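You operate a simulated robot arm through the tools that you are given. There is no shell and no other tool.

You run a simulated robot arm. Do the job below in one go: nothing can be reset, and whatever is moved stays where it is left.

Task
Torque both bonnet nuts of the red test valve to the card's figure.
Fine: set the black torque wrench, pull each nut till it clicks, put the wrench back; the release knob stays open.

The check looks at the end state, three seconds after you hand in, the way a careful person would. Anything else that was tipped, shoved, dropped, spilled or broken makes it a failure.

Robot
A 7-joint arm with a two-finger parallel gripper, fixed in place. Base frame: the origin is at the foot of the arm, x ahead of it, y to its left, z up. Readings come in mm, degrees, newtons and seconds.
With the tool pointing down near the work surface it reaches from about 380 to 880 mm from the base axis. Its first joint turns from -166.0 to 166.0 degrees. Payload 3.43 kg.
Tool frame: the origin (TCP) lies between the finger pads and is the grasp point; the fingertips stand 34 mm ahead of it; z points along the fingers, y is the line along which they close. Largest opening 128 mm; finger width 24, thickness 12; the body of the gripper, 48 by 130 mm, starts 96 mm behind the TCP.
Orientation is that of the tool frame in the base frame, as a unit quaternion [x, y, z, w]. With the fingers straight down and closing along the base's y, the tool's x points along the base's -x, its y along +y and its z along -z.

Tools
- The arm moves only by the tool apply_moves. Its argument "commands" is one flat list of numbers, 6 for each row, row after row: the shift along the tool's x, y, z in units of 30 mm (1.0 is 30 mm), then the turn, a rotation vector about the tool's x, y, z in units of 5 degrees (1.0 is 5 degrees). In form: [x, y, z, wx, wy, wz, x, y, z, wx, wy, wz, ...]. A call has 1 to 20 rows; each row shifts and turns the commanded pose from where the row before left it, along the tool's axes as they then stand. "jaw" is the opening, from 0 (shut) to 1 (fully open), set as the call begins (left out, the last holds). A call with a number of a shift or a turn outside -1 to 1 is refused whole. Each row takes 0.2 s and may step no farther than 50 mm and 8.6 degrees from the row before; otherwise, or with a gripper value out of range, the whole call is refused. A pose out of reach is approached as far as the arm can. The call stops where the force on the tool passes 80 N (or 10 N more than at its start, if that is more) or the arm is blocked; 0.2 s more then pass. Each finger travels about 153 mm/s and halts on what it meets, pressing with about 34 N; the grip force reading is that of the motor and also rises with nothing between the fingers. The clock runs only during rows and for 0.2 s after the last one: add rows that do not move to give the fingers time. The reply holds the time, the measured pose of the TCP, the force on the tool along the base axes, the opening and the grip force, in the units named above and with some noise, with the torque about the TCP (base axes, N m) and any sound that the robot's microphone picked up, and new pictures: "show" is both (left out), scene, wrist or none.
- Cameras (640 x 400 px; columns grow to the right, rows downward): "scene" is fixed at [221.6, 651.4, 1621.2]; the picture's right is [-0.76, 0.66, 0.00], its down [0.62, 0.72, -0.31] and it looks along [-0.20, -0.23, -0.95] (base axes); focal length 252 px, centre (320, 200). "wrist" rides on the gripper at [76, -11, -160] in the tool frame; the picture's right is [0.15, 0.99, 0.00], its down [-0.88, 0.13, -0.46] and it looks along [-0.45, 0.07, 0.89] (tool axes); focal length 234 px, centre (320, 200). There is no depth. A picture from a camera that has moved, and an enlarged one, comes with that camera's place and axes in the base frame and with its lens.
- zoom(camera, box): a new picture of the part [left, top, right, bottom] of that camera's present view, enlarged. It takes no simulated time.
- close_job(): hands the job in; it is judged then, once.

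Places have to be worked out from the pictures, the camera data and where the tool is seen. Open the gripper and draw the arm clear of the work before you hand the job in, unless the task says otherwise.

The tools are called after ">>>" as name(argument=value, ...) on one line, values as JSON. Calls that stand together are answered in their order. apply_moves: Moves the arm, as the interface text tells. Its arguments: {"type":"object","properties":{"commands":{"type":"array"},"jaw":{"type":"number"},"show":{"type":"string","enum":["both","scene","wrist","none"]}},"required":["commands"]} The other tools are called the same way: zoom (camera, box) takes an enlarged picture of a part of a camera's view; close_job () hands the job in.

At the start:

```text
clock: 0.0
position: [-105.1, 547.4, 1217.2]
orientation: [0.001, 1.0, 0.0, 0.0]
ft_force: [-0.1, -0.7, 0.1]
torque: [0.0, 0.0, -0.01]
finger_gap: 128.0
gripper_force: 0.0
```

scene: 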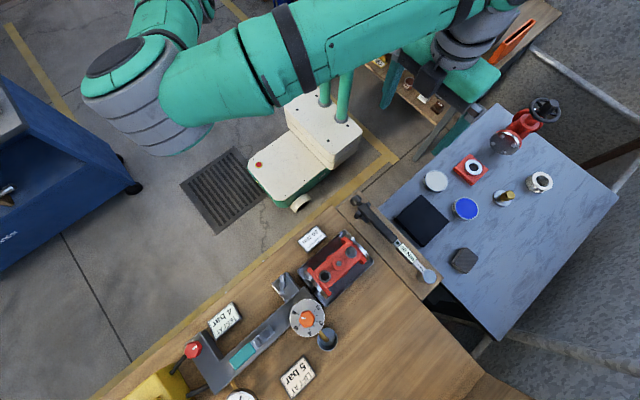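
wrist: 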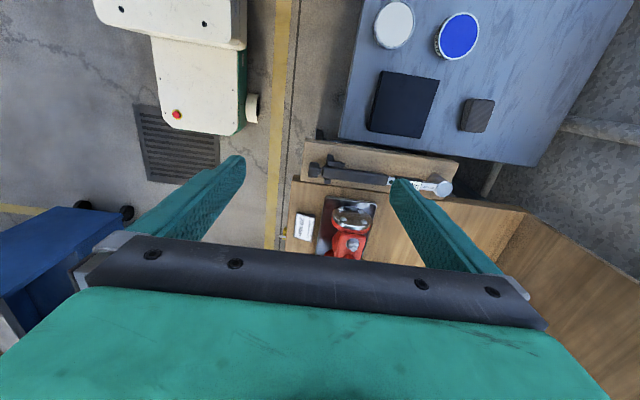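

I start by studying the scene: the bench with the red valve, the torque wrench on a board, and several cards. I zoom on those first.

>>> zoom(camera="scene", box=[280, 180, 440, 310])

>>> zoom(camera="scene", box=[160, 260, 360, 400])

>>> zoom(camera="scene", box=[400, 80, 600, 290])

>>> zoom(camera="wrist", box=[280, 130, 480, 270])

```text
3.08 times, centred on (360, 245) of scene
camera zoom: at [221.6, 651.4, 1621.2], right [-0.76, 0.66, 0.0], down [0.62, 0.72, -0.31], along [-0.2, -0.23, -0.95], focal length 774 px, centre (197, 62)
```

zoom: 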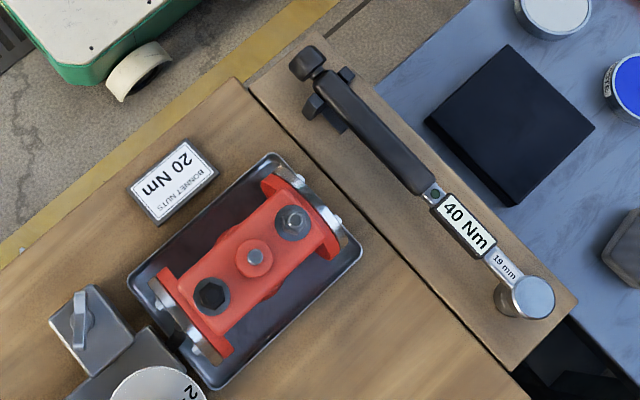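

```text
2.86 times, centred on (260, 330) of scene
camera zoom: at [221.6, 651.4, 1621.2], right [-0.76, 0.66, 0.0], down [0.62, 0.72, -0.31], along [-0.2, -0.23, -0.95], focal length 719 px, centre (491, -171)
```

zoom: 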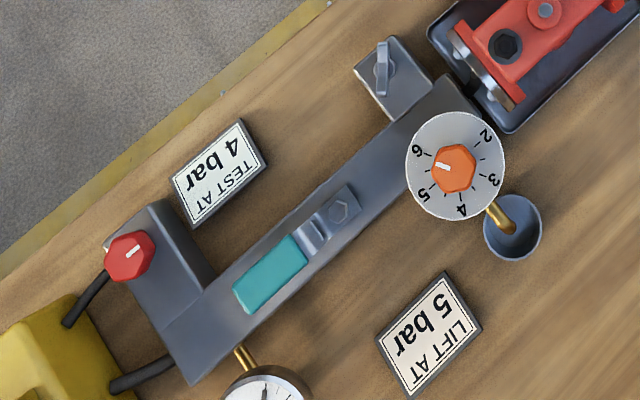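

```text
1.90 times, centred on (500, 185) of scene
camera zoom: at [221.6, 651.4, 1621.2], right [-0.76, 0.66, 0.0], down [0.62, 0.72, -0.31], along [-0.2, -0.23, -0.95], focal length 479 px, centre (-23, 229)
```

zoom: 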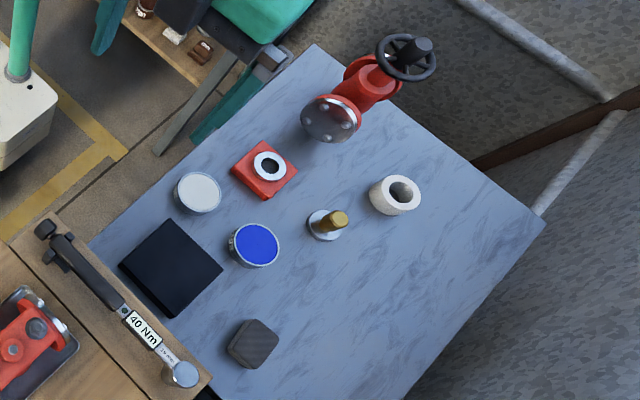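

```text
2.86 times, centred on (380, 200) of wrist
camera zoom: at [-180.7, 536.0, 1377.8], right [-0.15, 0.99, 0.0], down [0.88, 0.13, 0.46], along [0.45, 0.07, -0.89], focal length 669 px, centre (149, 200)
```

zoom: 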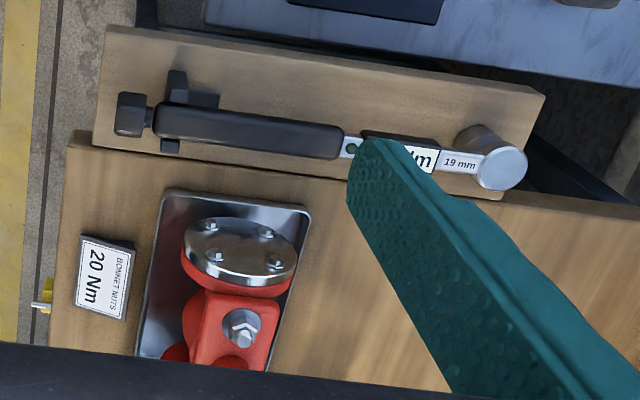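

The card reads 20 Nm, and the wrench window shows 40 Nm. Triangulating, the wrench lies along y at x≈-10 and z≈905 from y≈548 to 850. The nuts are near (116,652) and (205,652) at z≈979. I move the wrist camera closer to inspect them.

>>> apply_moves(commands=[-0.5, 0.5, 1, 0, 0, 0, -0.5, 0.5, 1, 0, 0, 0, -0.5, 0, 1, 0, 0, 0, -0.5, 0, 1, 0, 0, 0, 0, 0, 0.5, 0, 0, 0])

>>> zoom(camera="wrist", box=[160, 60, 480, 260])

```text
clock: 1.2
position: [-44.0, 577.9, 1081.6]
orientation: [0.0, 1.0, 0.0, 0.0]
ft_force: [0.1, -0.2, -0.2]
torque: [0.03, -0.01, -0.03]
finger_gap: 128.0
gripper_force: 0.1
camera wrist: at [-120.1, 565.9, 1241.7], right [-0.15, 0.99, 0.0], down [0.88, 0.13, 0.46], along [0.45, 0.07, -0.89], focal length 234 px, centre (320, 200)
```

scene: 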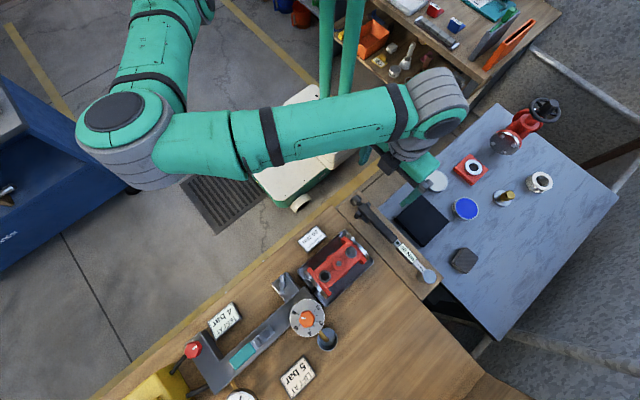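
wrist: 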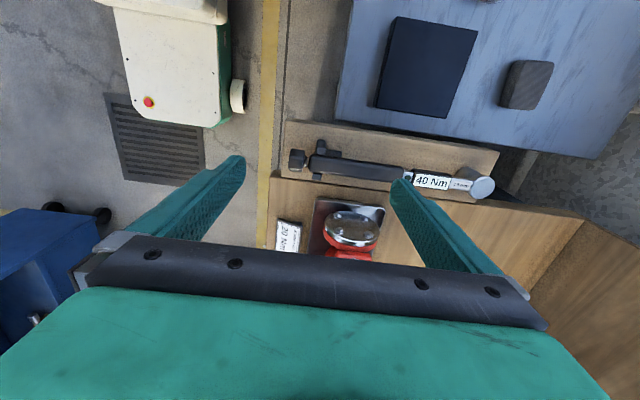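

```text
2.00 times, centred on (320, 160) of wrist
camera zoom: at [-120.1, 565.9, 1241.7], right [-0.15, 0.99, 0.0], down [0.88, 0.13, 0.46], along [0.45, 0.07, -0.89], focal length 468 px, centre (320, 280)
```

zoom: 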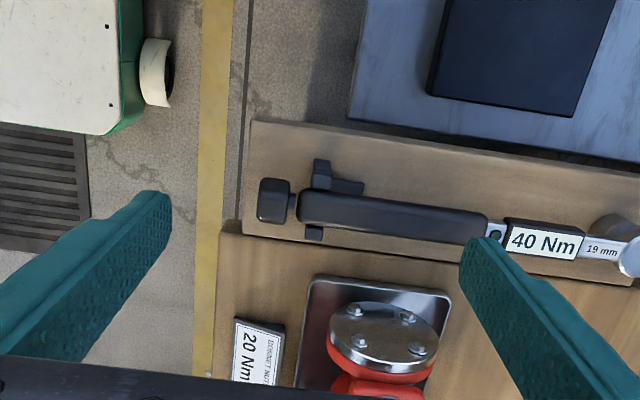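

I now look at the valve and its nuts from above with the wrist camera, keeping my height.

>>> apply_moves(commands=[-1, 0.5, 0, 0, 0, 0, -1, 0.5, 0, 0, 0, 0, -1, 0.5, 0, 0, 0, 0, -1, 0.5, 0, 0, 0, 0, 0, 0, 0, 0, 0, 0])

>>> zoom(camera="wrist", box=[200, 100, 440, 250])

>>> zoom(camera="scene", box=[290, 220, 380, 310])

```text
clock: 2.4
position: [76.6, 637.9, 1084.2]
orientation: [0.001, 1.0, 0.0, -0.001]
ft_force: [0.2, 0.1, -0.4]
torque: [0.02, 0.0, -0.02]
finger_gap: 128.0
gripper_force: 0.0
camera wrist: at [-0.4, 626.7, 1243.8], right [-0.15, 0.99, 0.0], down [0.88, 0.13, 0.46], along [0.45, 0.07, -0.89], focal length 234 px, centre (320, 200)
```

scene: 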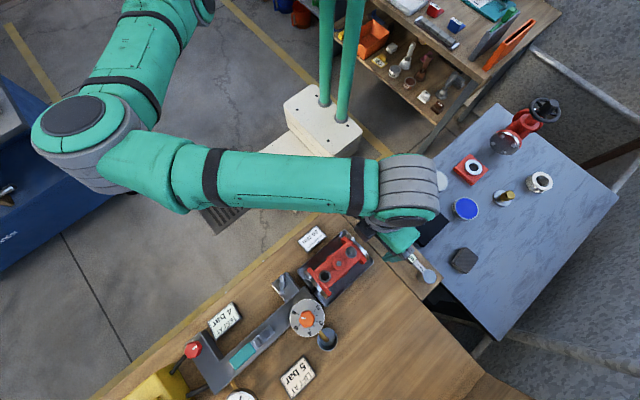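
wrist: 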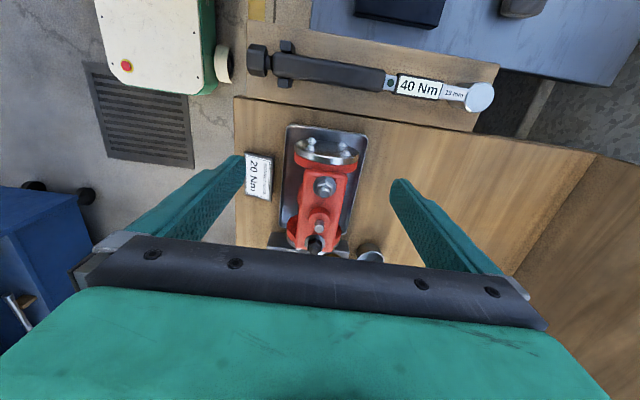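

```text
2.67 times, centred on (320, 175) of wrist
camera zoom: at [-0.4, 626.7, 1243.8], right [-0.15, 0.99, 0.0], down [0.88, 0.13, 0.46], along [0.45, 0.07, -0.89], focal length 624 px, centre (320, 267)
```

zoom: 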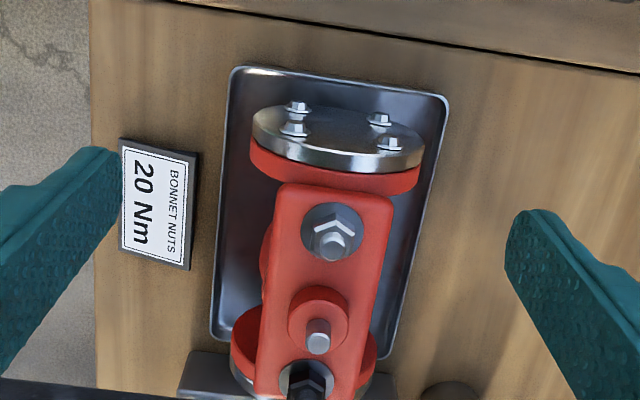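

```text
4.44 times, centred on (335, 265) of scene
camera zoom: at [221.6, 651.4, 1621.2], right [-0.76, 0.66, 0.0], down [0.62, 0.72, -0.31], along [-0.2, -0.23, -0.95], focal length 1118 px, centre (253, -89)
```

zoom: 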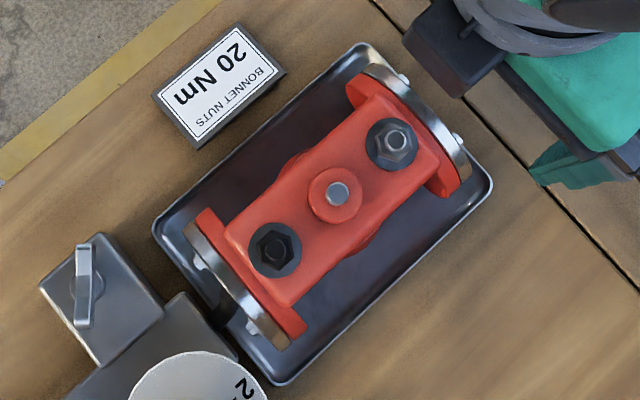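

The two bonnet nuts carry studs, at x≈116 (silver) and x≈205 (dark), with the spindle between them. I zoom on the wrench and on the card.

>>> zoom(camera="wrist", box=[235, 25, 375, 112])

>>> zoom(camera="wrist", box=[370, 40, 510, 127])

>>> zoom(camera="scene", box=[160, 250, 350, 400])

```text
4.57 times, centred on (305, 68) of wrist
camera zoom: at [-0.4, 626.7, 1243.8], right [-0.15, 0.99, 0.0], down [0.88, 0.13, 0.46], along [0.45, 0.07, -0.89], focal length 1070 px, centre (389, 801)
```

zoom: 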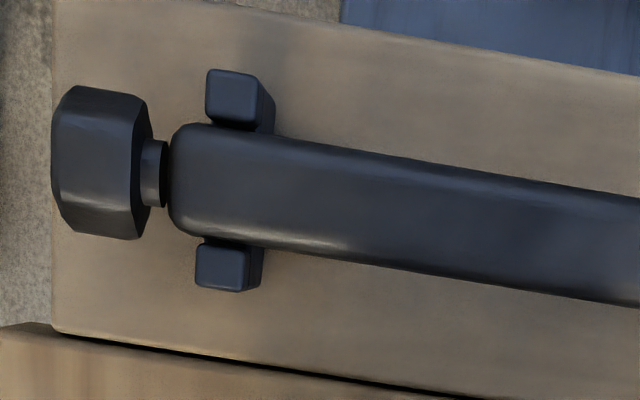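

```text
4.57 times, centred on (440, 84) of wrist
camera zoom: at [-0.4, 626.7, 1243.8], right [-0.15, 0.99, 0.0], down [0.88, 0.13, 0.46], along [0.45, 0.07, -0.89], focal length 1070 px, centre (-229, 733)
```

zoom: 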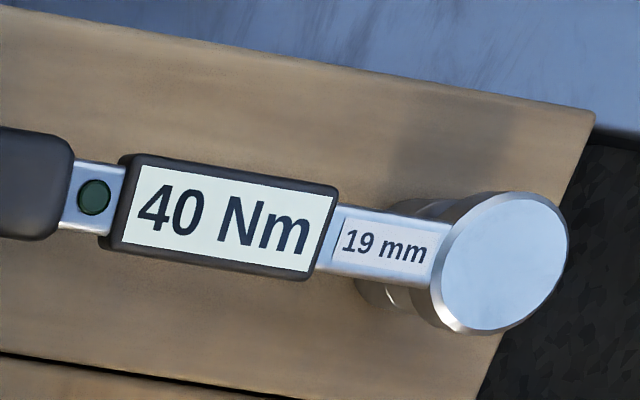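

```text
2.67 times, centred on (255, 325) of scene
camera zoom: at [221.6, 651.4, 1621.2], right [-0.76, 0.66, 0.0], down [0.62, 0.72, -0.31], along [-0.2, -0.23, -0.95], focal length 671 px, centre (493, -133)
```

zoom: 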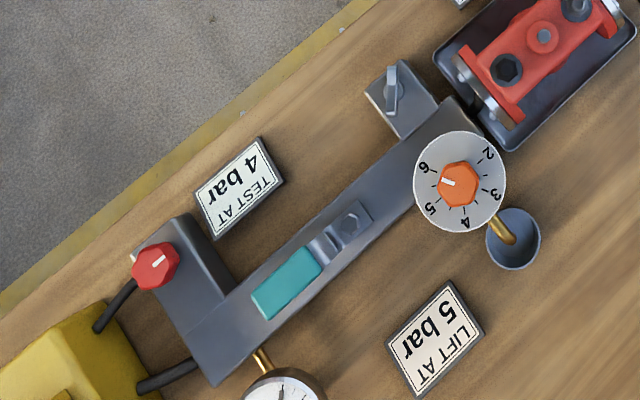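

The wrench's end knob is about 36 mm across and its axis is near x=-10, y≈532–558, z≈905. The display is on the shank. I'll bring the tool round to point along +y so it can grip the knob from its end, starting with a retreat and half of the rotation at height.

>>> apply_moves(commands=[0.725, -1, 0, 0, 0, 0, 0.725, -1, 0, 0, 0, 0, 0.725, -1, 0, 0, 0, 0, 0.725, -1, 0, 0, 0, 0, 0, 0, 0, -1, 0, 0, 0, 0, 0, -1, 0, 0, 0, 0, 0, -1, 0, 0, 0, 0, 0, -1, 0, 0, 0, 0, 0, -1, 0, 0, 0, 0, 0, -1, 0, 0, 0, 0, 0, -1, 0, 0, 0, 0, 0, -1, 0, 0, 0, 0, 0, -1, 0, 0])

```text
clock: 5.2
position: [-11.6, 518.2, 1082.7]
orientation: [0.001, 0.924, 0.383, 0.0]
ft_force: [-0.3, 0.4, -0.2]
torque: [-0.04, 0.02, -0.01]
finger_gap: 127.8
gripper_force: 0.1
camera wrist: at [-88.0, 396.0, 1187.9], right [-0.15, 0.7, 0.7], down [0.88, -0.23, 0.41], along [0.45, 0.68, -0.58], focal length 234 px, centre (320, 200)
```

scene: 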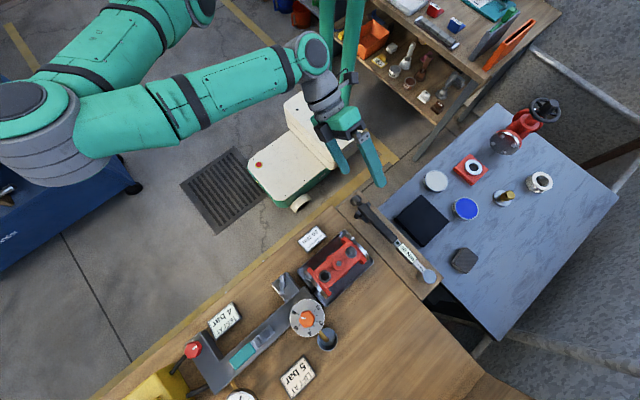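
wrist: 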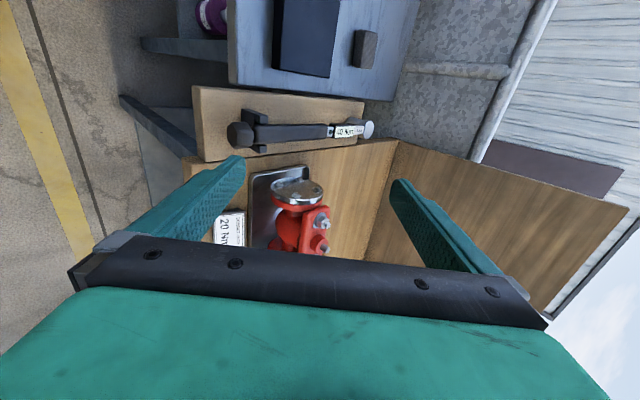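

The half-rotation worked. I complete the tilt to horizontal and start rolling so the camera ends up above.

>>> apply_moves(commands=[0, 0, 0, -1, 0, 0, 0, 0, 0, -1, 0, 0, 0, 0, 0, -1, 0, 0, 0, 0, 0, -1, 0, 0, 0, 0, 0, -1, 0, 0, 0, 0, 0, -1, 0, 0, 0, 0, 0, -1, 0, 0, 0, 0, 0, -1, 0, 0, 0, 0, 0, -1, 0, 0, 0, 0, 0, 0, 0, 1, 0, 0, 0, 0, 0, 1, 0, 0, 0, 0, 0, 1, 0, 0, 0, 0, 0, 1, 0, 0, 0, 0, 0, 1, 0, 0, 0, 0, 0, 1, 0, 0, 0, 0, 0, 1, 0, 0, 0, 0, 0, 1, 0, 0, 0, 0, 0, 1])

```text
clock: 9.0
position: [-14.7, 538.3, 1103.1]
orientation: [0.311, 0.757, 0.532, -0.219]
ft_force: [0.9, 0.4, 0.4]
torque: [-0.01, 0.02, -0.02]
finger_gap: 128.0
gripper_force: 0.0
out of reach, approached as far as the arm can: row 3, 4, 5, 6, 7, 8, 9
camera wrist: at [-76.5, 403.6, 1199.5], right [0.59, 0.27, 0.76], down [0.72, -0.61, -0.34], along [0.37, 0.75, -0.55], focal length 234 px, centre (320, 200)
```

scene: 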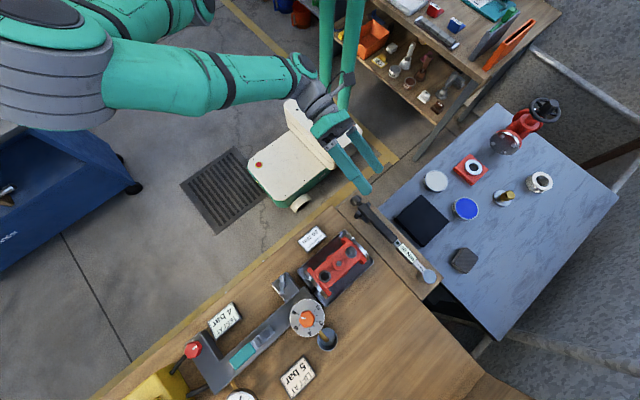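
wrist: 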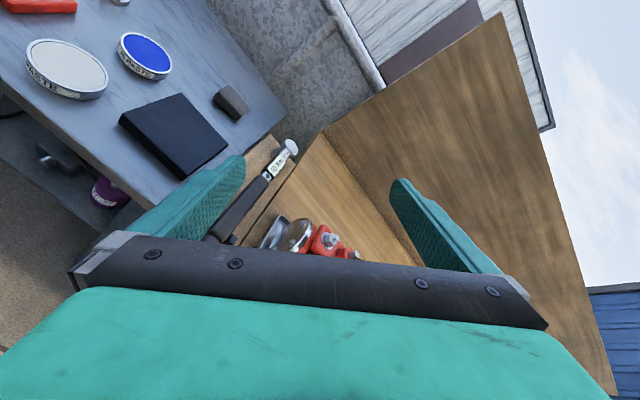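

Full horizontal pointing is out of reach (it stopped about 20° short). I'll instead work the knob from above, with the fingers closing along x and rolling about y. I undo the roll and tilt.

>>> apply_moves(commands=[0, 0, 0, 0, 0, -1, 0, 0, 0, 0, 0, -1, 0, 0, 0, 0, 0, -1, 0, 0, 0, 0, 0, -1, 0, 0, 0, 0, 0, -1, 0, 0, 0, 0, 0, -1, 0, 0, 0, 0, 0, -1, 0, 0, 0, 0, 0, -1, 0, 0, 0, 0, 0, -1, 0, 0, 0, 1, 0, 0, 0, 0, 0, 1, 0, 0, 0, 0, 0, 1, 0, 0, 0, 0, 0, 1, 0, 0, 0, 0, 0, 1, 0, 0, 0, 0, 0, 1, 0, 0, 0, 0, 0, 1, 0, 0, 0, 0, 0, 1, 0, 0, 0, 0, 0, 1, 0, 0, 0, 0, 0, 1, 0, 0, 0, 0, 0, 1, 0, 0], show="none")

```text
clock: 13.2
position: [-14.6, 539.7, 1103.7]
orientation: [-0.003, 0.991, 0.132, 0.002]
ft_force: [0.2, 0.5, -0.4]
torque: [-0.02, 0.04, 0.0]
finger_gap: 127.9
gripper_force: 0.0
```

The commanded pose tracks the reached pose. I remove the last 15° of tilt and roll -90° so the fingers close along x with the camera on the -y side.

>>> apply_moves(commands=[0, 0, 0, 1, 0, 0, 0, 0, 0, 1, 0, 0, 0, 0, 0, 1, 0, 0, 0, 0, 0, 0, 0, -1, 0, 0, 0, 0, 0, -1, 0, 0, 0, 0, 0, -1, 0, 0, 0, 0, 0, -1, 0, 0, 0, 0, 0, -1, 0, 0, 0, 0, 0, -1, 0, 0, 0, 0, 0, -1, 0, 0, 0, 0, 0, -1, 0, 0, 0, 0, 0, -1, 0, 0, 0, 0, 0, -1, 0, 0, 0, 0, 0, -1, 0, 0, 0, 0, 0, -1, 0, 0, 0, 0, 0, -1, 0, 0, 0, 0, 0, -1, 0, 0, 0, 0, 0, -1, 0, 0, 0, 0, 0, -1, 0, 0, 0, 0, 0, -1])

```text
clock: 17.4
position: [-14.2, 539.0, 1101.7]
orientation: [-0.678, 0.735, 0.0, 0.004]
ft_force: [-0.8, 0.6, -0.8]
torque: [-0.01, 0.01, 0.05]
finger_gap: 128.3
gripper_force: 0.0
camera wrist: at [-11.0, 461.4, 1262.1], right [-1.0, -0.07, -0.01], down [-0.06, 0.89, 0.46], along [-0.03, 0.46, -0.89], focal length 234 px, centre (320, 200)
```

scene: 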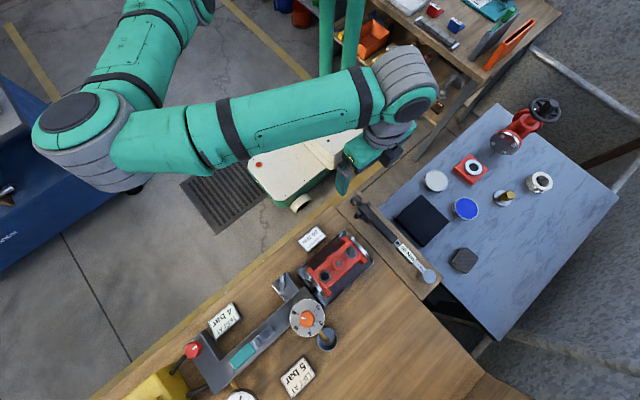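
wrist: 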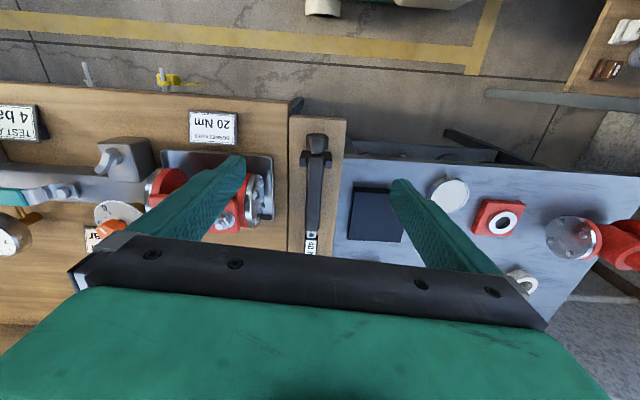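

I finish the yaw, narrow the jaws, and come down to just above the knob for a close look.

>>> apply_moves(commands=[0, 0, 0, 0, 0, -0.92, -0.2, -0.12, 0.94, 0, 0, 0, 0, 0, 0.94, 0, 0, 0, 0, 0, 0.94, 0, 0, 0, 0, 0, 0.94, 0, 0, 0, 0, 0, 0.94, 0, 0, 0, 0, 0, 0, 0, 0, 0], jaw=0.5)

>>> zoom(camera="wrist", box=[200, 60, 440, 260])

```text
clock: 19.0
position: [-10.0, 545.7, 962.2]
orientation: [-0.706, 0.708, 0.0, 0.004]
ft_force: [-0.9, 0.3, 0.4]
torque: [-0.07, 0.0, 0.03]
finger_gap: 64.0
gripper_force: 0.0
camera wrist: at [-1.1, 468.8, 1121.9], right [-0.99, -0.14, -0.01], down [-0.13, 0.88, 0.46], along [-0.06, 0.46, -0.89], focal length 234 px, centre (320, 200)
```

scene: 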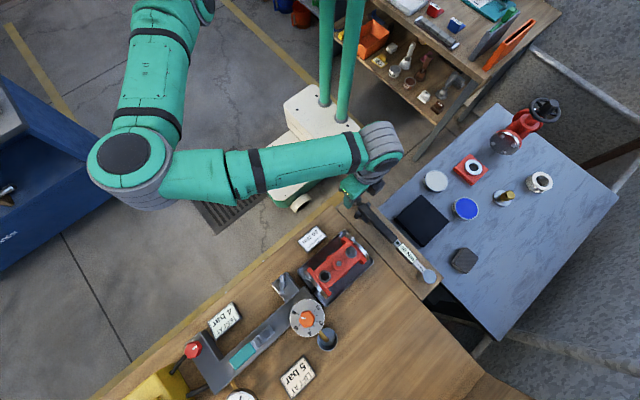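
wrist: 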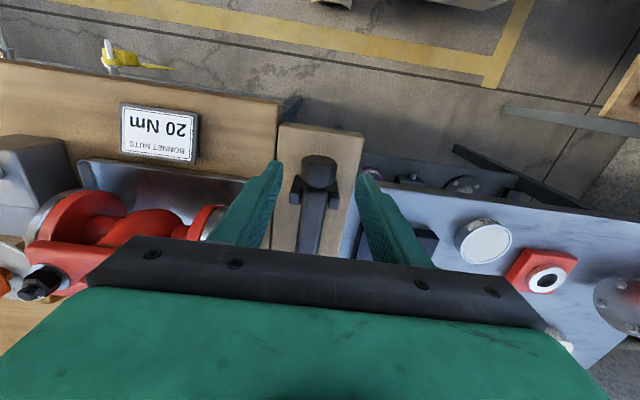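

```text
2.00 times, centred on (320, 160) of wrist
camera zoom: at [-1.1, 468.8, 1121.9], right [-0.99, -0.14, -0.01], down [-0.13, 0.88, 0.46], along [-0.06, 0.46, -0.89], focal length 468 px, centre (320, 280)
```

zoom: 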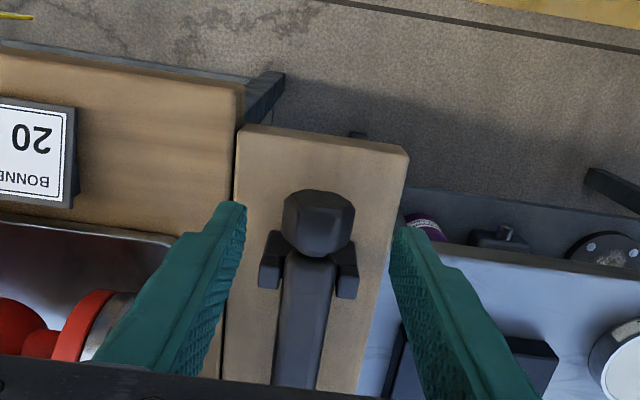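

The knob axis works out at about x=-10.5, y≈547, z≈907, and the board top is at z≈855. I lower the fingers beside the knob and grip it.

>>> apply_moves(commands=[0, 0, 0.8, 0, 0, 0, 0, 0, 0.8, 0, 0, 0, 0, 0, 0, 0, 0, 0], show="wrist")

>>> apply_moves(commands=[0, 0, 0, 0, 0, 0, 0, 0, 0, 0, 0, 0, 0, 0, 0, 0, 0, 0], jaw=0.2)

```text
clock: 19.8
position: [-11.0, 547.0, 914.0]
orientation: [-0.706, 0.708, 0.001, 0.004]
ft_force: [-0.6, -0.1, 0.1]
torque: [0.03, -0.02, -0.01]
finger_gap: 63.9
gripper_force: 0.0
camera wrist: at [-0.6, 468.9, 1073.2], right [-0.99, -0.14, -0.01], down [-0.13, 0.88, 0.46], along [-0.06, 0.46, -0.89], focal length 234 px, centre (320, 200)
```

wrist: 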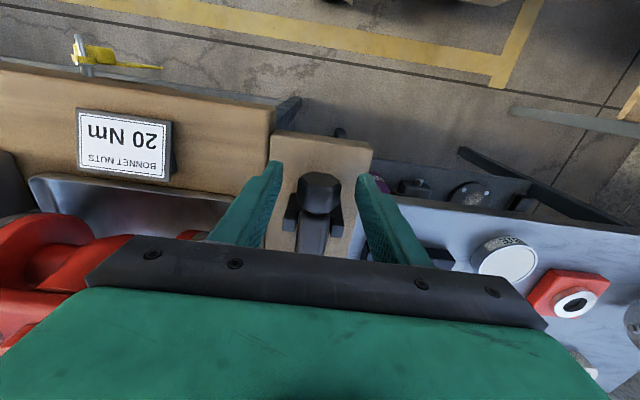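

```text
clock: 20.6
position: [-9.6, 546.1, 914.0]
orientation: [-0.707, 0.707, 0.0, 0.004]
ft_force: [0.4, 0.4, 0.2]
torque: [-0.06, -0.01, -0.04]
finger_gap: 30.5
gripper_force: 33.8
camera wrist: at [-0.5, 468.9, 1073.3], right [-0.99, -0.14, -0.01], down [-0.13, 0.88, 0.46], along [-0.06, 0.46, -0.89], focal length 234 px, centre (320, 200)
```

scene: 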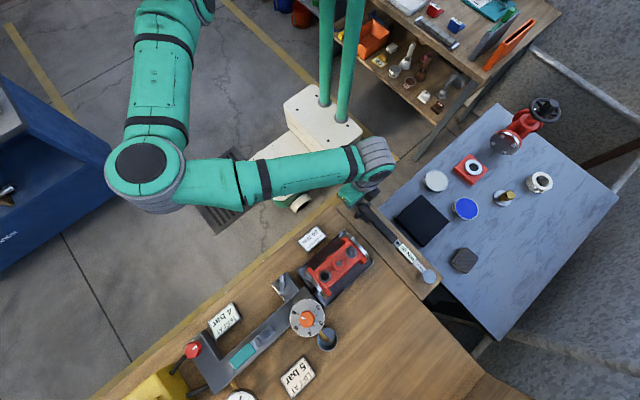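
wrist: 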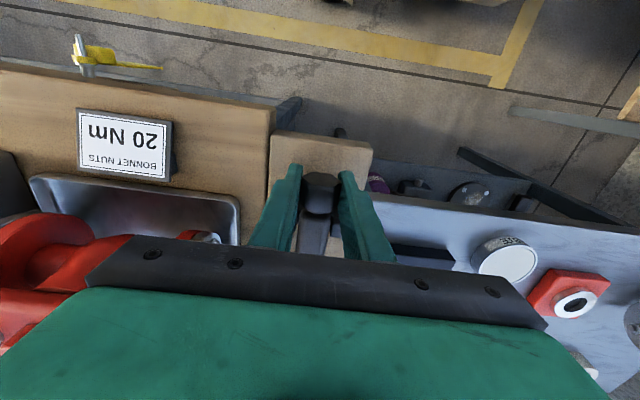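

The knob is gripped (gap 30.5 mm). I turn 20° counter-clockwise as seen from the knob end and watch the display.

>>> apply_moves(commands=[0, 0.02, 0, 1, 0, 0, 0, 0.02, 0, 1, 0, 0, 0, 0.02, 0, 1, 0, 0, 0, 0.02, 0, 1, 0, 0, 0, 0, 0, 0, 0, 0])

>>> zoom(camera="scene", box=[340, 170, 450, 300])

```text
clock: 21.8
position: [-11.1, 546.6, 912.9]
orientation: [-0.695, 0.697, -0.123, 0.127]
ft_force: [-0.5, -0.1, 0.1]
torque: [-0.37, 0.0, 0.0]
finger_gap: 30.5
gripper_force: 34.0
camera wrist: at [-58.2, 469.2, 1066.9], right [-0.93, -0.14, -0.34], down [-0.28, 0.88, 0.39], along [0.25, 0.45, -0.86], focal length 234 px, centre (320, 200)
```

scene: 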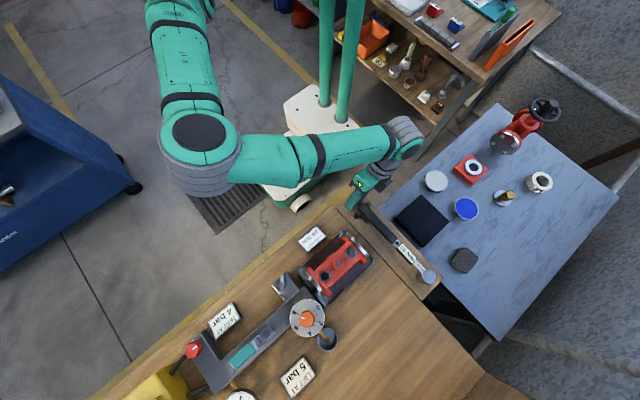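
wrist: 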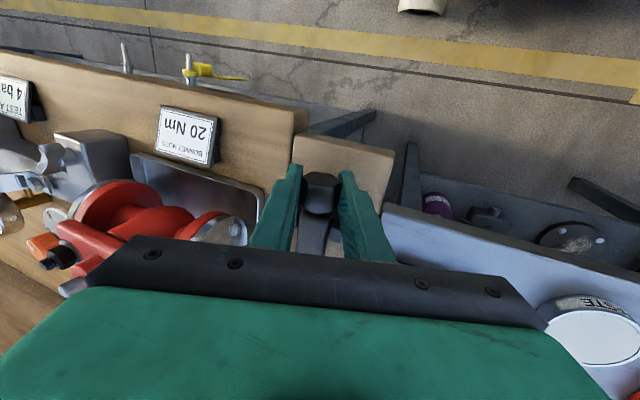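

```text
3.08 times, centred on (395, 235) of scene
camera zoom: at [221.6, 651.4, 1621.2], right [-0.76, 0.66, 0.0], down [0.62, 0.72, -0.31], along [-0.2, -0.23, -0.95], focal length 774 px, centre (89, 92)
```

zoom: 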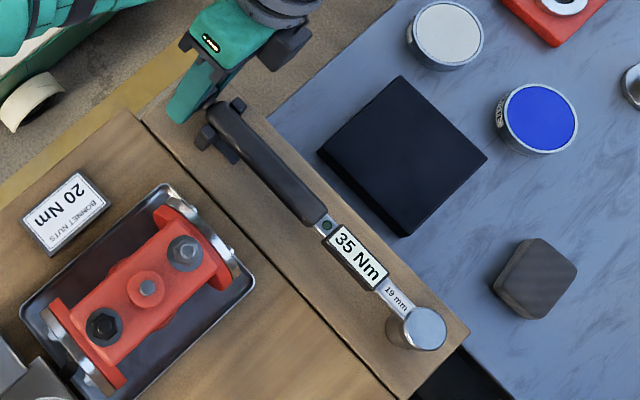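

The display already dropped to 35 Nm for 20° of turn. I continue another 20° in the same grip and check again.

>>> apply_moves(commands=[0, 0.02, 0, 1, 0, 0, 0, 0.02, 0, 1, 0, 0, 0, 0, 0, 0, 0, 0], show="scene")

>>> zoom(camera="scene", box=[340, 170, 450, 300])

>>> apply_moves(commands=[0, 0.02, 0, 1, 0, 0, 0, 0.02, 0, 1, 0, 0, 0, 0, 0, 0, 0, 0], show="scene")

>>> zoom(camera="scene", box=[340, 170, 450, 300])

```text
clock: 22.6
position: [-14.5, 546.9, 912.9]
orientation: [-0.681, 0.684, -0.183, 0.186]
ft_force: [-0.4, -0.4, 0.5]
torque: [-0.15, 0.03, 0.09]
finger_gap: 30.5
gripper_force: 34.3
```

scene: 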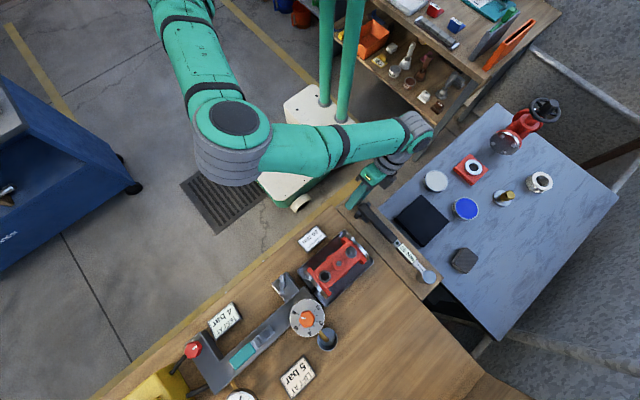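

```text
3.08 times, centred on (395, 235) of scene
camera zoom: at [221.6, 651.4, 1621.2], right [-0.76, 0.66, 0.0], down [0.62, 0.72, -0.31], along [-0.2, -0.23, -0.95], focal length 774 px, centre (89, 92)
```

zoom: 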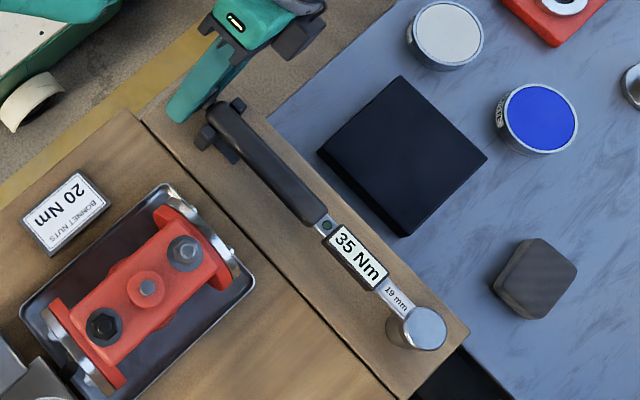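

```text
clock: 23.4
position: [-15.0, 546.8, 912.8]
orientation: [-0.661, 0.666, -0.243, 0.245]
ft_force: [-0.2, -0.6, 0.3]
torque: [-0.17, 0.06, -0.05]
finger_gap: 30.7
gripper_force: 34.0
```

scene: 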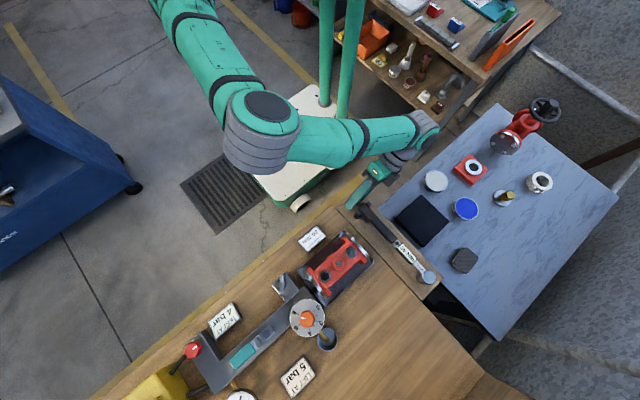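

```text
3.08 times, centred on (395, 235) of scene
camera zoom: at [221.6, 651.4, 1621.2], right [-0.76, 0.66, 0.0], down [0.62, 0.72, -0.31], along [-0.2, -0.23, -0.95], focal length 774 px, centre (89, 92)
```

zoom: 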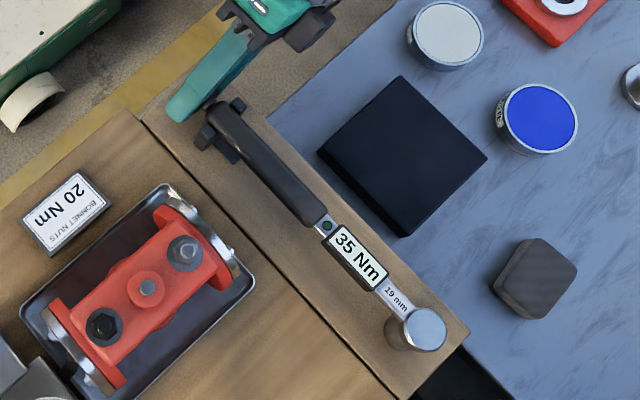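

At 40° it still reads 35 Nm, so the knob works in discrete steps. I continue another 10°.

>>> apply_moves(commands=[0, 0.02, 0, 1, 0, 0, 0, 0.02, 0, 1, 0, 0, 0, 0, 0, 0, 0, 0], show="wrist")

>>> zoom(camera="scene", box=[340, 170, 450, 300])

```text
clock: 24.2
position: [-16.3, 546.4, 911.6]
orientation: [-0.639, 0.642, -0.299, 0.302]
ft_force: [0.1, 0.6, 0.3]
torque: [-0.12, 0.04, -0.02]
finger_gap: 30.4
gripper_force: 34.0
camera wrist: at [-132.0, 469.7, 1021.9], right [-0.63, -0.14, -0.76], down [-0.43, 0.88, 0.2], along [0.64, 0.45, -0.62], focal length 234 px, centre (320, 200)
```

wrist: 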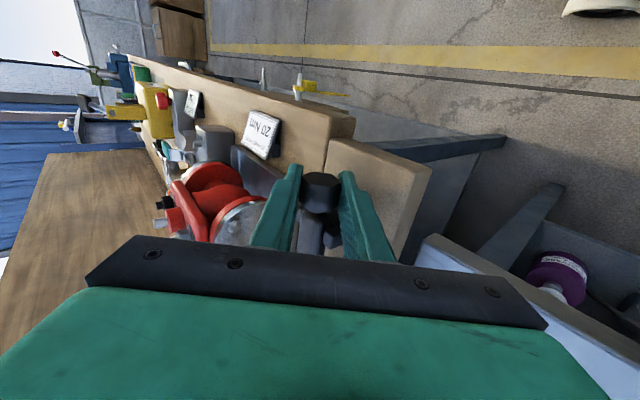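

```text
3.08 times, centred on (395, 235) of scene
camera zoom: at [221.6, 651.4, 1621.2], right [-0.76, 0.66, 0.0], down [0.62, 0.72, -0.31], along [-0.2, -0.23, -0.95], focal length 774 px, centre (89, 92)
```

zoom: 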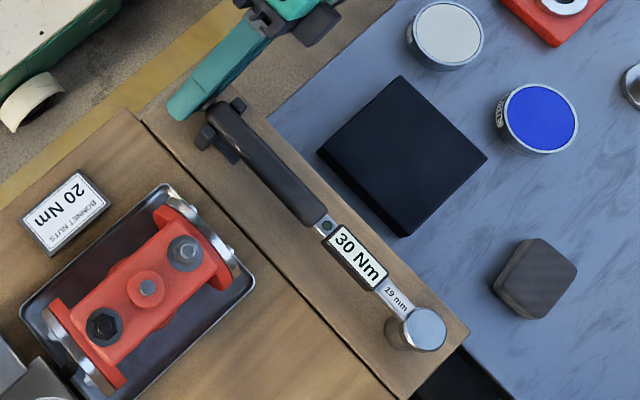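

It now reads 30 Nm at 50°, so a 5 Nm step takes 30° and the target of 20 Nm is 120° in total. I go on to 60°, then release, back out and regrip.

>>> apply_moves(commands=[0, 0.02, 0, 1, 0, 0, 0, 0.02, 0, 1, 0, 0, 0, 0, 0, 0, 0, 0], show="wrist")

>>> apply_moves(commands=[0, 0, 0, 0, 0, 0, 0, 0, 0, 0, 0, 0, 0, 0, -0.8, 0, 0, 0, 0, 0, -0.8, 0, 0, 0], jaw=0.34)

>>> zoom(camera="scene", box=[340, 170, 450, 300])

```text
clock: 25.0
position: [-17.0, 547.0, 910.6]
orientation: [-0.61, 0.613, -0.354, 0.356]
ft_force: [-0.4, -0.4, 0.3]
torque: [-0.17, 0.04, -0.01]
finger_gap: 30.4
gripper_force: 34.2
camera wrist: at [-150.2, 470.2, 999.4], right [-0.49, -0.14, -0.86], down [-0.46, 0.88, 0.12], along [0.74, 0.45, -0.5], focal length 234 px, centre (320, 200)
```

wrist: 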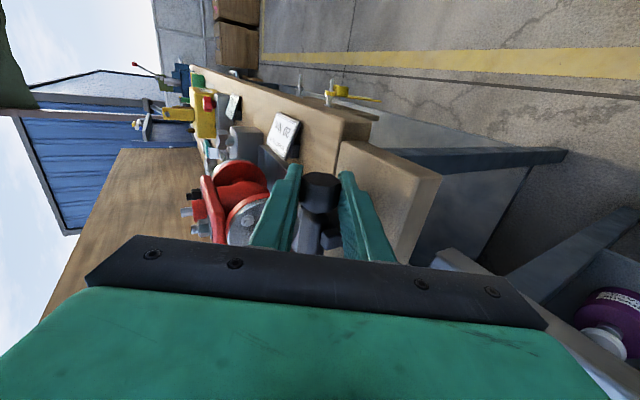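

```text
clock: 26.0
position: [-58.3, 546.1, 933.6]
orientation: [-0.61, 0.613, -0.354, 0.356]
ft_force: [0.0, 0.0, -0.4]
torque: [0.0, 0.0, 0.0]
finger_gap: 43.5
gripper_force: 0.0
camera wrist: at [-191.5, 469.9, 1022.8], right [-0.49, -0.14, -0.86], down [-0.46, 0.88, 0.12], along [0.74, 0.45, -0.5], focal length 234 px, centre (320, 200)
```

scene: 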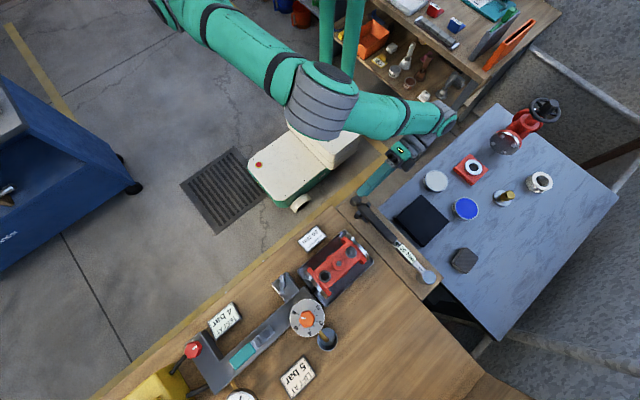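
wrist: 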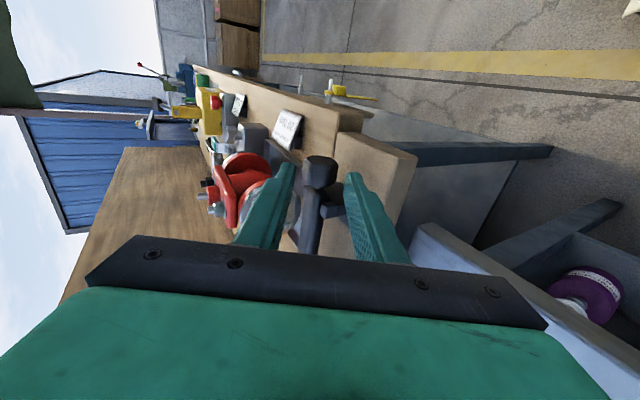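

```text
3.08 times, centred on (395, 235) of scene
camera zoom: at [221.6, 651.4, 1621.2], right [-0.76, 0.66, 0.0], down [0.62, 0.72, -0.31], along [-0.2, -0.23, -0.95], focal length 774 px, centre (89, 92)
```

zoom: 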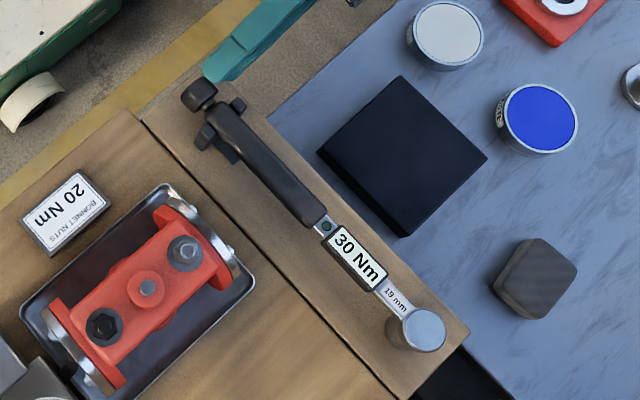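

Still 30 Nm, with the knob released. I back off a little more, raise, and rotate the tool upright.

>>> apply_moves(commands=[0, 0, -0.7, 0, 0, 0, 0, -0.7, -0.4, 0, 0, 0, 0, -0.7, -0.4, 0, 0, 0, 0, 0, 0, -1, 0, 0, 0, 0, 0, -1, 0, 0, 0, 0, 0, -1, 0, 0, 0, 0, 0, -1, 0, 0, 0, 0, 0, -1, 0, 0, 0, 0, 0, -1, 0, 0, 0, 0, 0, -1, 0, 0, 0, 0, 0, -1, 0, 0, 0, 0, 0, -1, 0, 0, 0, 0, 0, -1, 0, 0, 0, 0, 0, -1, 0, 0, 0, 0, 0, -1, 0, 0], show="none")

```text
clock: 29.2
position: [-75.7, 546.1, 992.5]
orientation: [-0.706, 0.708, 0.001, 0.003]
ft_force: [-0.8, -0.7, -0.5]
torque: [0.02, -0.03, 0.0]
finger_gap: 43.4
gripper_force: 0.0
```

Upright again; I move back over the knob and lower for the second grip.

>>> apply_moves(commands=[0, -0.73, 0, 0, 0, 0, 0, -0.73, 0, 0, 0, 0, 0, -0.73, 0, 0, 0, 0, 0, 0, 0, 0, 0, 0, 0, 0, 0.87, 0, 0, 0, 0, 0, 0.87, 0, 0, 0, 0, 0, 0.87, 0, 0, 0, 0, 0, 0, 0, 0, 0], jaw=0.42, show="wrist")

>>> apply_moves(commands=[0, 0, 0, 0, 0, 0, 0, 0, 0, 0, 0, 0, 0, 0, 0, 0, 0, 0], jaw=0.2, show="wrist")

>>> zoom(camera="scene", box=[340, 170, 450, 300])

```text
clock: 31.0
position: [-10.5, 547.0, 913.5]
orientation: [-0.706, 0.708, 0.0, 0.004]
ft_force: [-0.4, 0.4, 0.2]
torque: [-0.01, 0.0, 0.0]
finger_gap: 53.9
gripper_force: 0.1
camera wrist: at [-0.5, 469.3, 1073.8], right [-0.99, -0.14, -0.01], down [-0.13, 0.88, 0.46], along [-0.06, 0.46, -0.89], focal length 234 px, centre (320, 200)
```

wrist: 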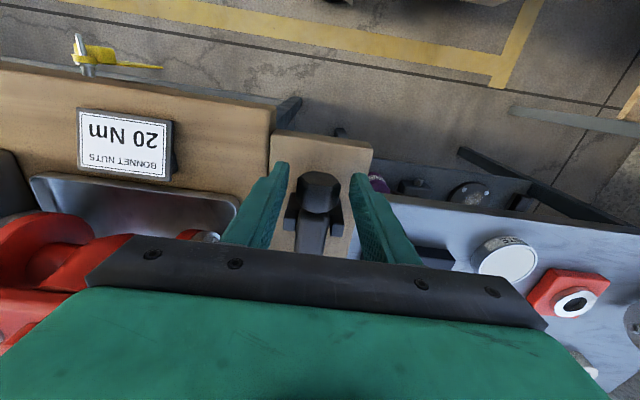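

```text
clock: 31.8
position: [-10.5, 545.6, 914.4]
orientation: [-0.706, 0.708, 0.0, 0.003]
ft_force: [0.5, 0.5, 0.1]
torque: [-0.18, 0.03, -0.11]
finger_gap: 30.5
gripper_force: 34.1
camera wrist: at [-0.5, 469.3, 1074.0], right [-0.99, -0.14, -0.01], down [-0.13, 0.88, 0.46], along [-0.06, 0.46, -0.89], focal length 234 px, centre (320, 200)
```

wrist: 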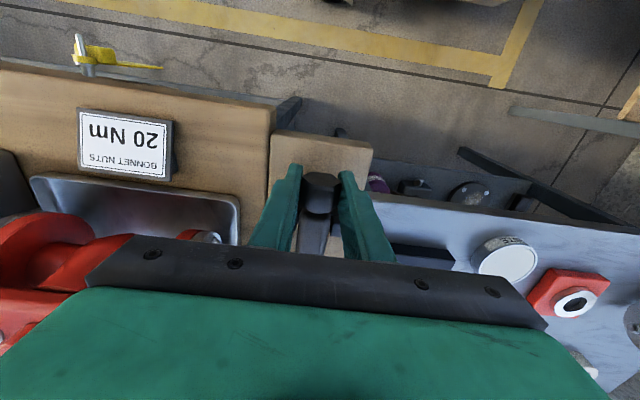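

```text
3.08 times, centred on (395, 235) of scene
camera zoom: at [221.6, 651.4, 1621.2], right [-0.76, 0.66, 0.0], down [0.62, 0.72, -0.31], along [-0.2, -0.23, -0.95], focal length 774 px, centre (89, 92)
```

zoom: 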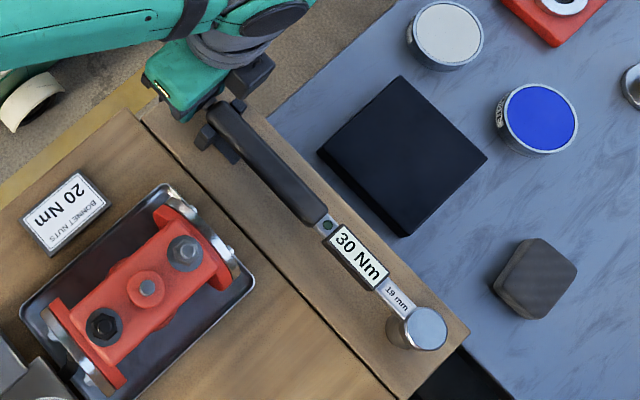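

The grip again sits on flats (30.5 mm) and the display reads 30. I turn another 60° the same way, which should bring it to 20 Nm.

>>> apply_moves(commands=[0, 0.02, 0, 1, 0, 0, 0, 0.02, 0, 1, 0, 0, 0, 0.02, 0, 1, 0, 0, 0, 0.02, 0, 1, 0, 0, 0, 0.02, 0, 1, 0, 0, 0, 0.02, 0, 1, 0, 0, 0, 0.02, 0, 1, 0, 0, 0, 0.02, 0, 1, 0, 0, 0, 0.02, 0, 1, 0, 0, 0, 0.02, 0, 1, 0, 0, 0, 0.02, 0, 1, 0, 0, 0, 0.02, 0, 1, 0, 0, 0, 0, 0, 0, 0, 0], show="wrist")

>>> zoom(camera="scene", box=[340, 170, 450, 300])

```text
clock: 34.6
position: [-15.7, 546.9, 912.0]
orientation: [-0.61, 0.613, -0.354, 0.357]
ft_force: [-2.8, -1.0, 0.3]
torque: [-0.13, 0.04, 0.04]
finger_gap: 30.3
gripper_force: 33.8
camera wrist: at [-150.7, 470.1, 1000.2], right [-0.49, -0.14, -0.86], down [-0.46, 0.88, 0.12], along [0.74, 0.45, -0.5], focal length 234 px, centre (320, 200)
```

wrist: 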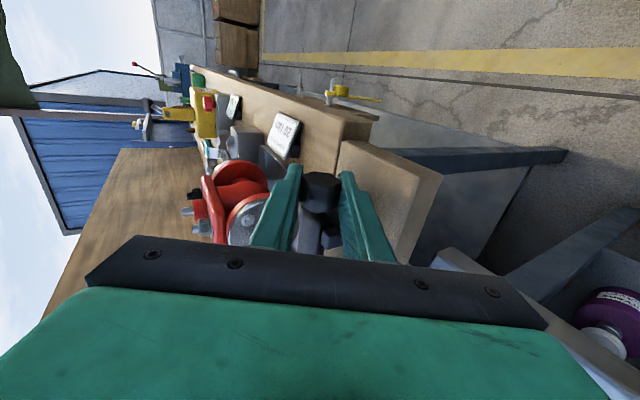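

```text
3.08 times, centred on (395, 235) of scene
camera zoom: at [221.6, 651.4, 1621.2], right [-0.76, 0.66, 0.0], down [0.62, 0.72, -0.31], along [-0.2, -0.23, -0.95], focal length 774 px, centre (89, 92)
```

zoom: 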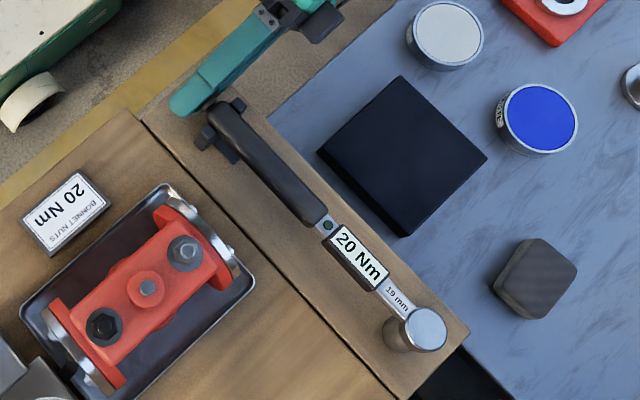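

The display reads 20 Nm, matching the card. I release the knob and back out the same way as before.

>>> apply_moves(commands=[0, 0, 0, 0, 0, 0, 0, 0, 0, 0, 0, 0, 0, 0, -0.8, 0, 0, 0, 0, 0, -0.8, 0, 0, 0, 0, 0, -0.7, 0, 0, 0, 0, -0.7, -0.4, 0, 0, 0, 0, -0.7, -0.4, 0, 0, 0], jaw=0.34, show="wrist")

>>> apply_moves(commands=[0, 0, 0, -1, 0, 0, 0, 0, 0, -1, 0, 0, 0, 0, 0, -1, 0, 0, 0, 0, 0, -1, 0, 0, 0, 0, 0, -1, 0, 0, 0, 0, 0, -1, 0, 0, 0, 0, 0, -1, 0, 0, 0, 0, 0, -1, 0, 0, 0, 0, 0, -1, 0, 0, 0, 0, 0, -1, 0, 0, 0, 0, 0, -1, 0, 0, 0, 0, 0, -1, 0, 0, 0, 0, -1, 0, 0, 0, 0, 0, -1, 0, 0, 0, 0, 0, 0, 0, 0, 0])

>>> zoom(camera="scene", box=[340, 170, 450, 300])

```text
clock: 36.2
position: [-76.7, 547.3, 992.8]
orientation: [-0.61, 0.613, -0.354, 0.357]
ft_force: [0.0, -0.1, -0.6]
torque: [0.0, 0.0, -0.01]
finger_gap: 43.3
gripper_force: 0.1
camera wrist: at [-210.7, 470.1, 1082.8], right [-0.49, -0.14, -0.86], down [-0.46, 0.88, 0.12], along [0.74, 0.45, -0.5], focal length 234 px, centre (320, 200)
```

wrist: 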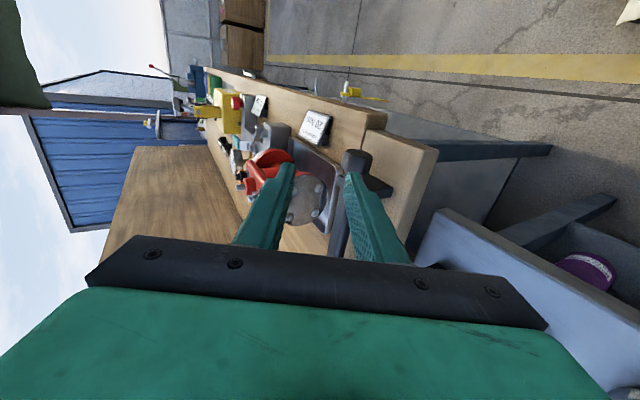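

```text
clock: 39.4
position: [-76.4, 544.8, 1055.6]
orientation: [-0.707, 0.708, 0.0, 0.003]
ft_force: [0.4, 0.6, 0.1]
torque: [-0.01, -0.01, 0.0]
finger_gap: 43.6
gripper_force: 0.0
camera wrist: at [-66.7, 468.1, 1214.5], right [-0.99, -0.14, -0.01], down [-0.13, 0.88, 0.46], along [-0.06, 0.46, -0.89], focal length 234 px, centre (320, 200)
```

scene: 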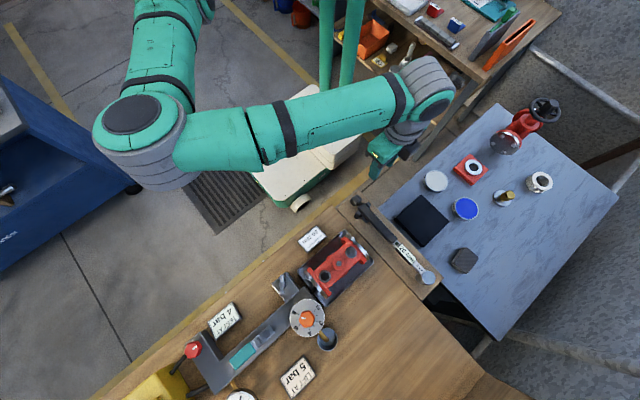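
wrist: 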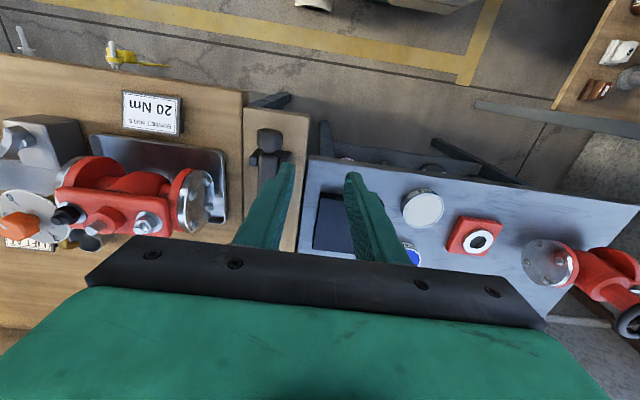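

```text
3.08 times, centred on (395, 235) of scene
camera zoom: at [221.6, 651.4, 1621.2], right [-0.76, 0.66, 0.0], down [0.62, 0.72, -0.31], along [-0.2, -0.23, -0.95], focal length 774 px, centre (89, 92)
```

zoom: 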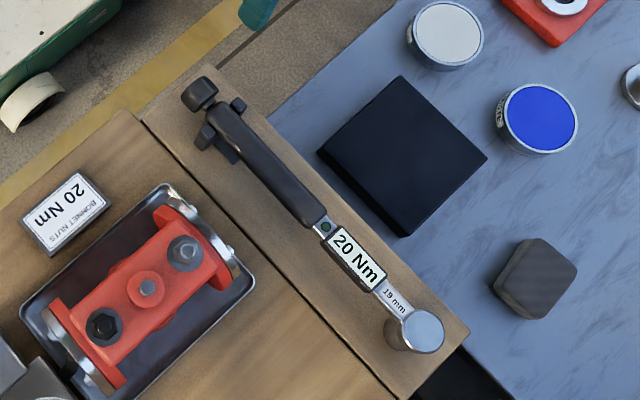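

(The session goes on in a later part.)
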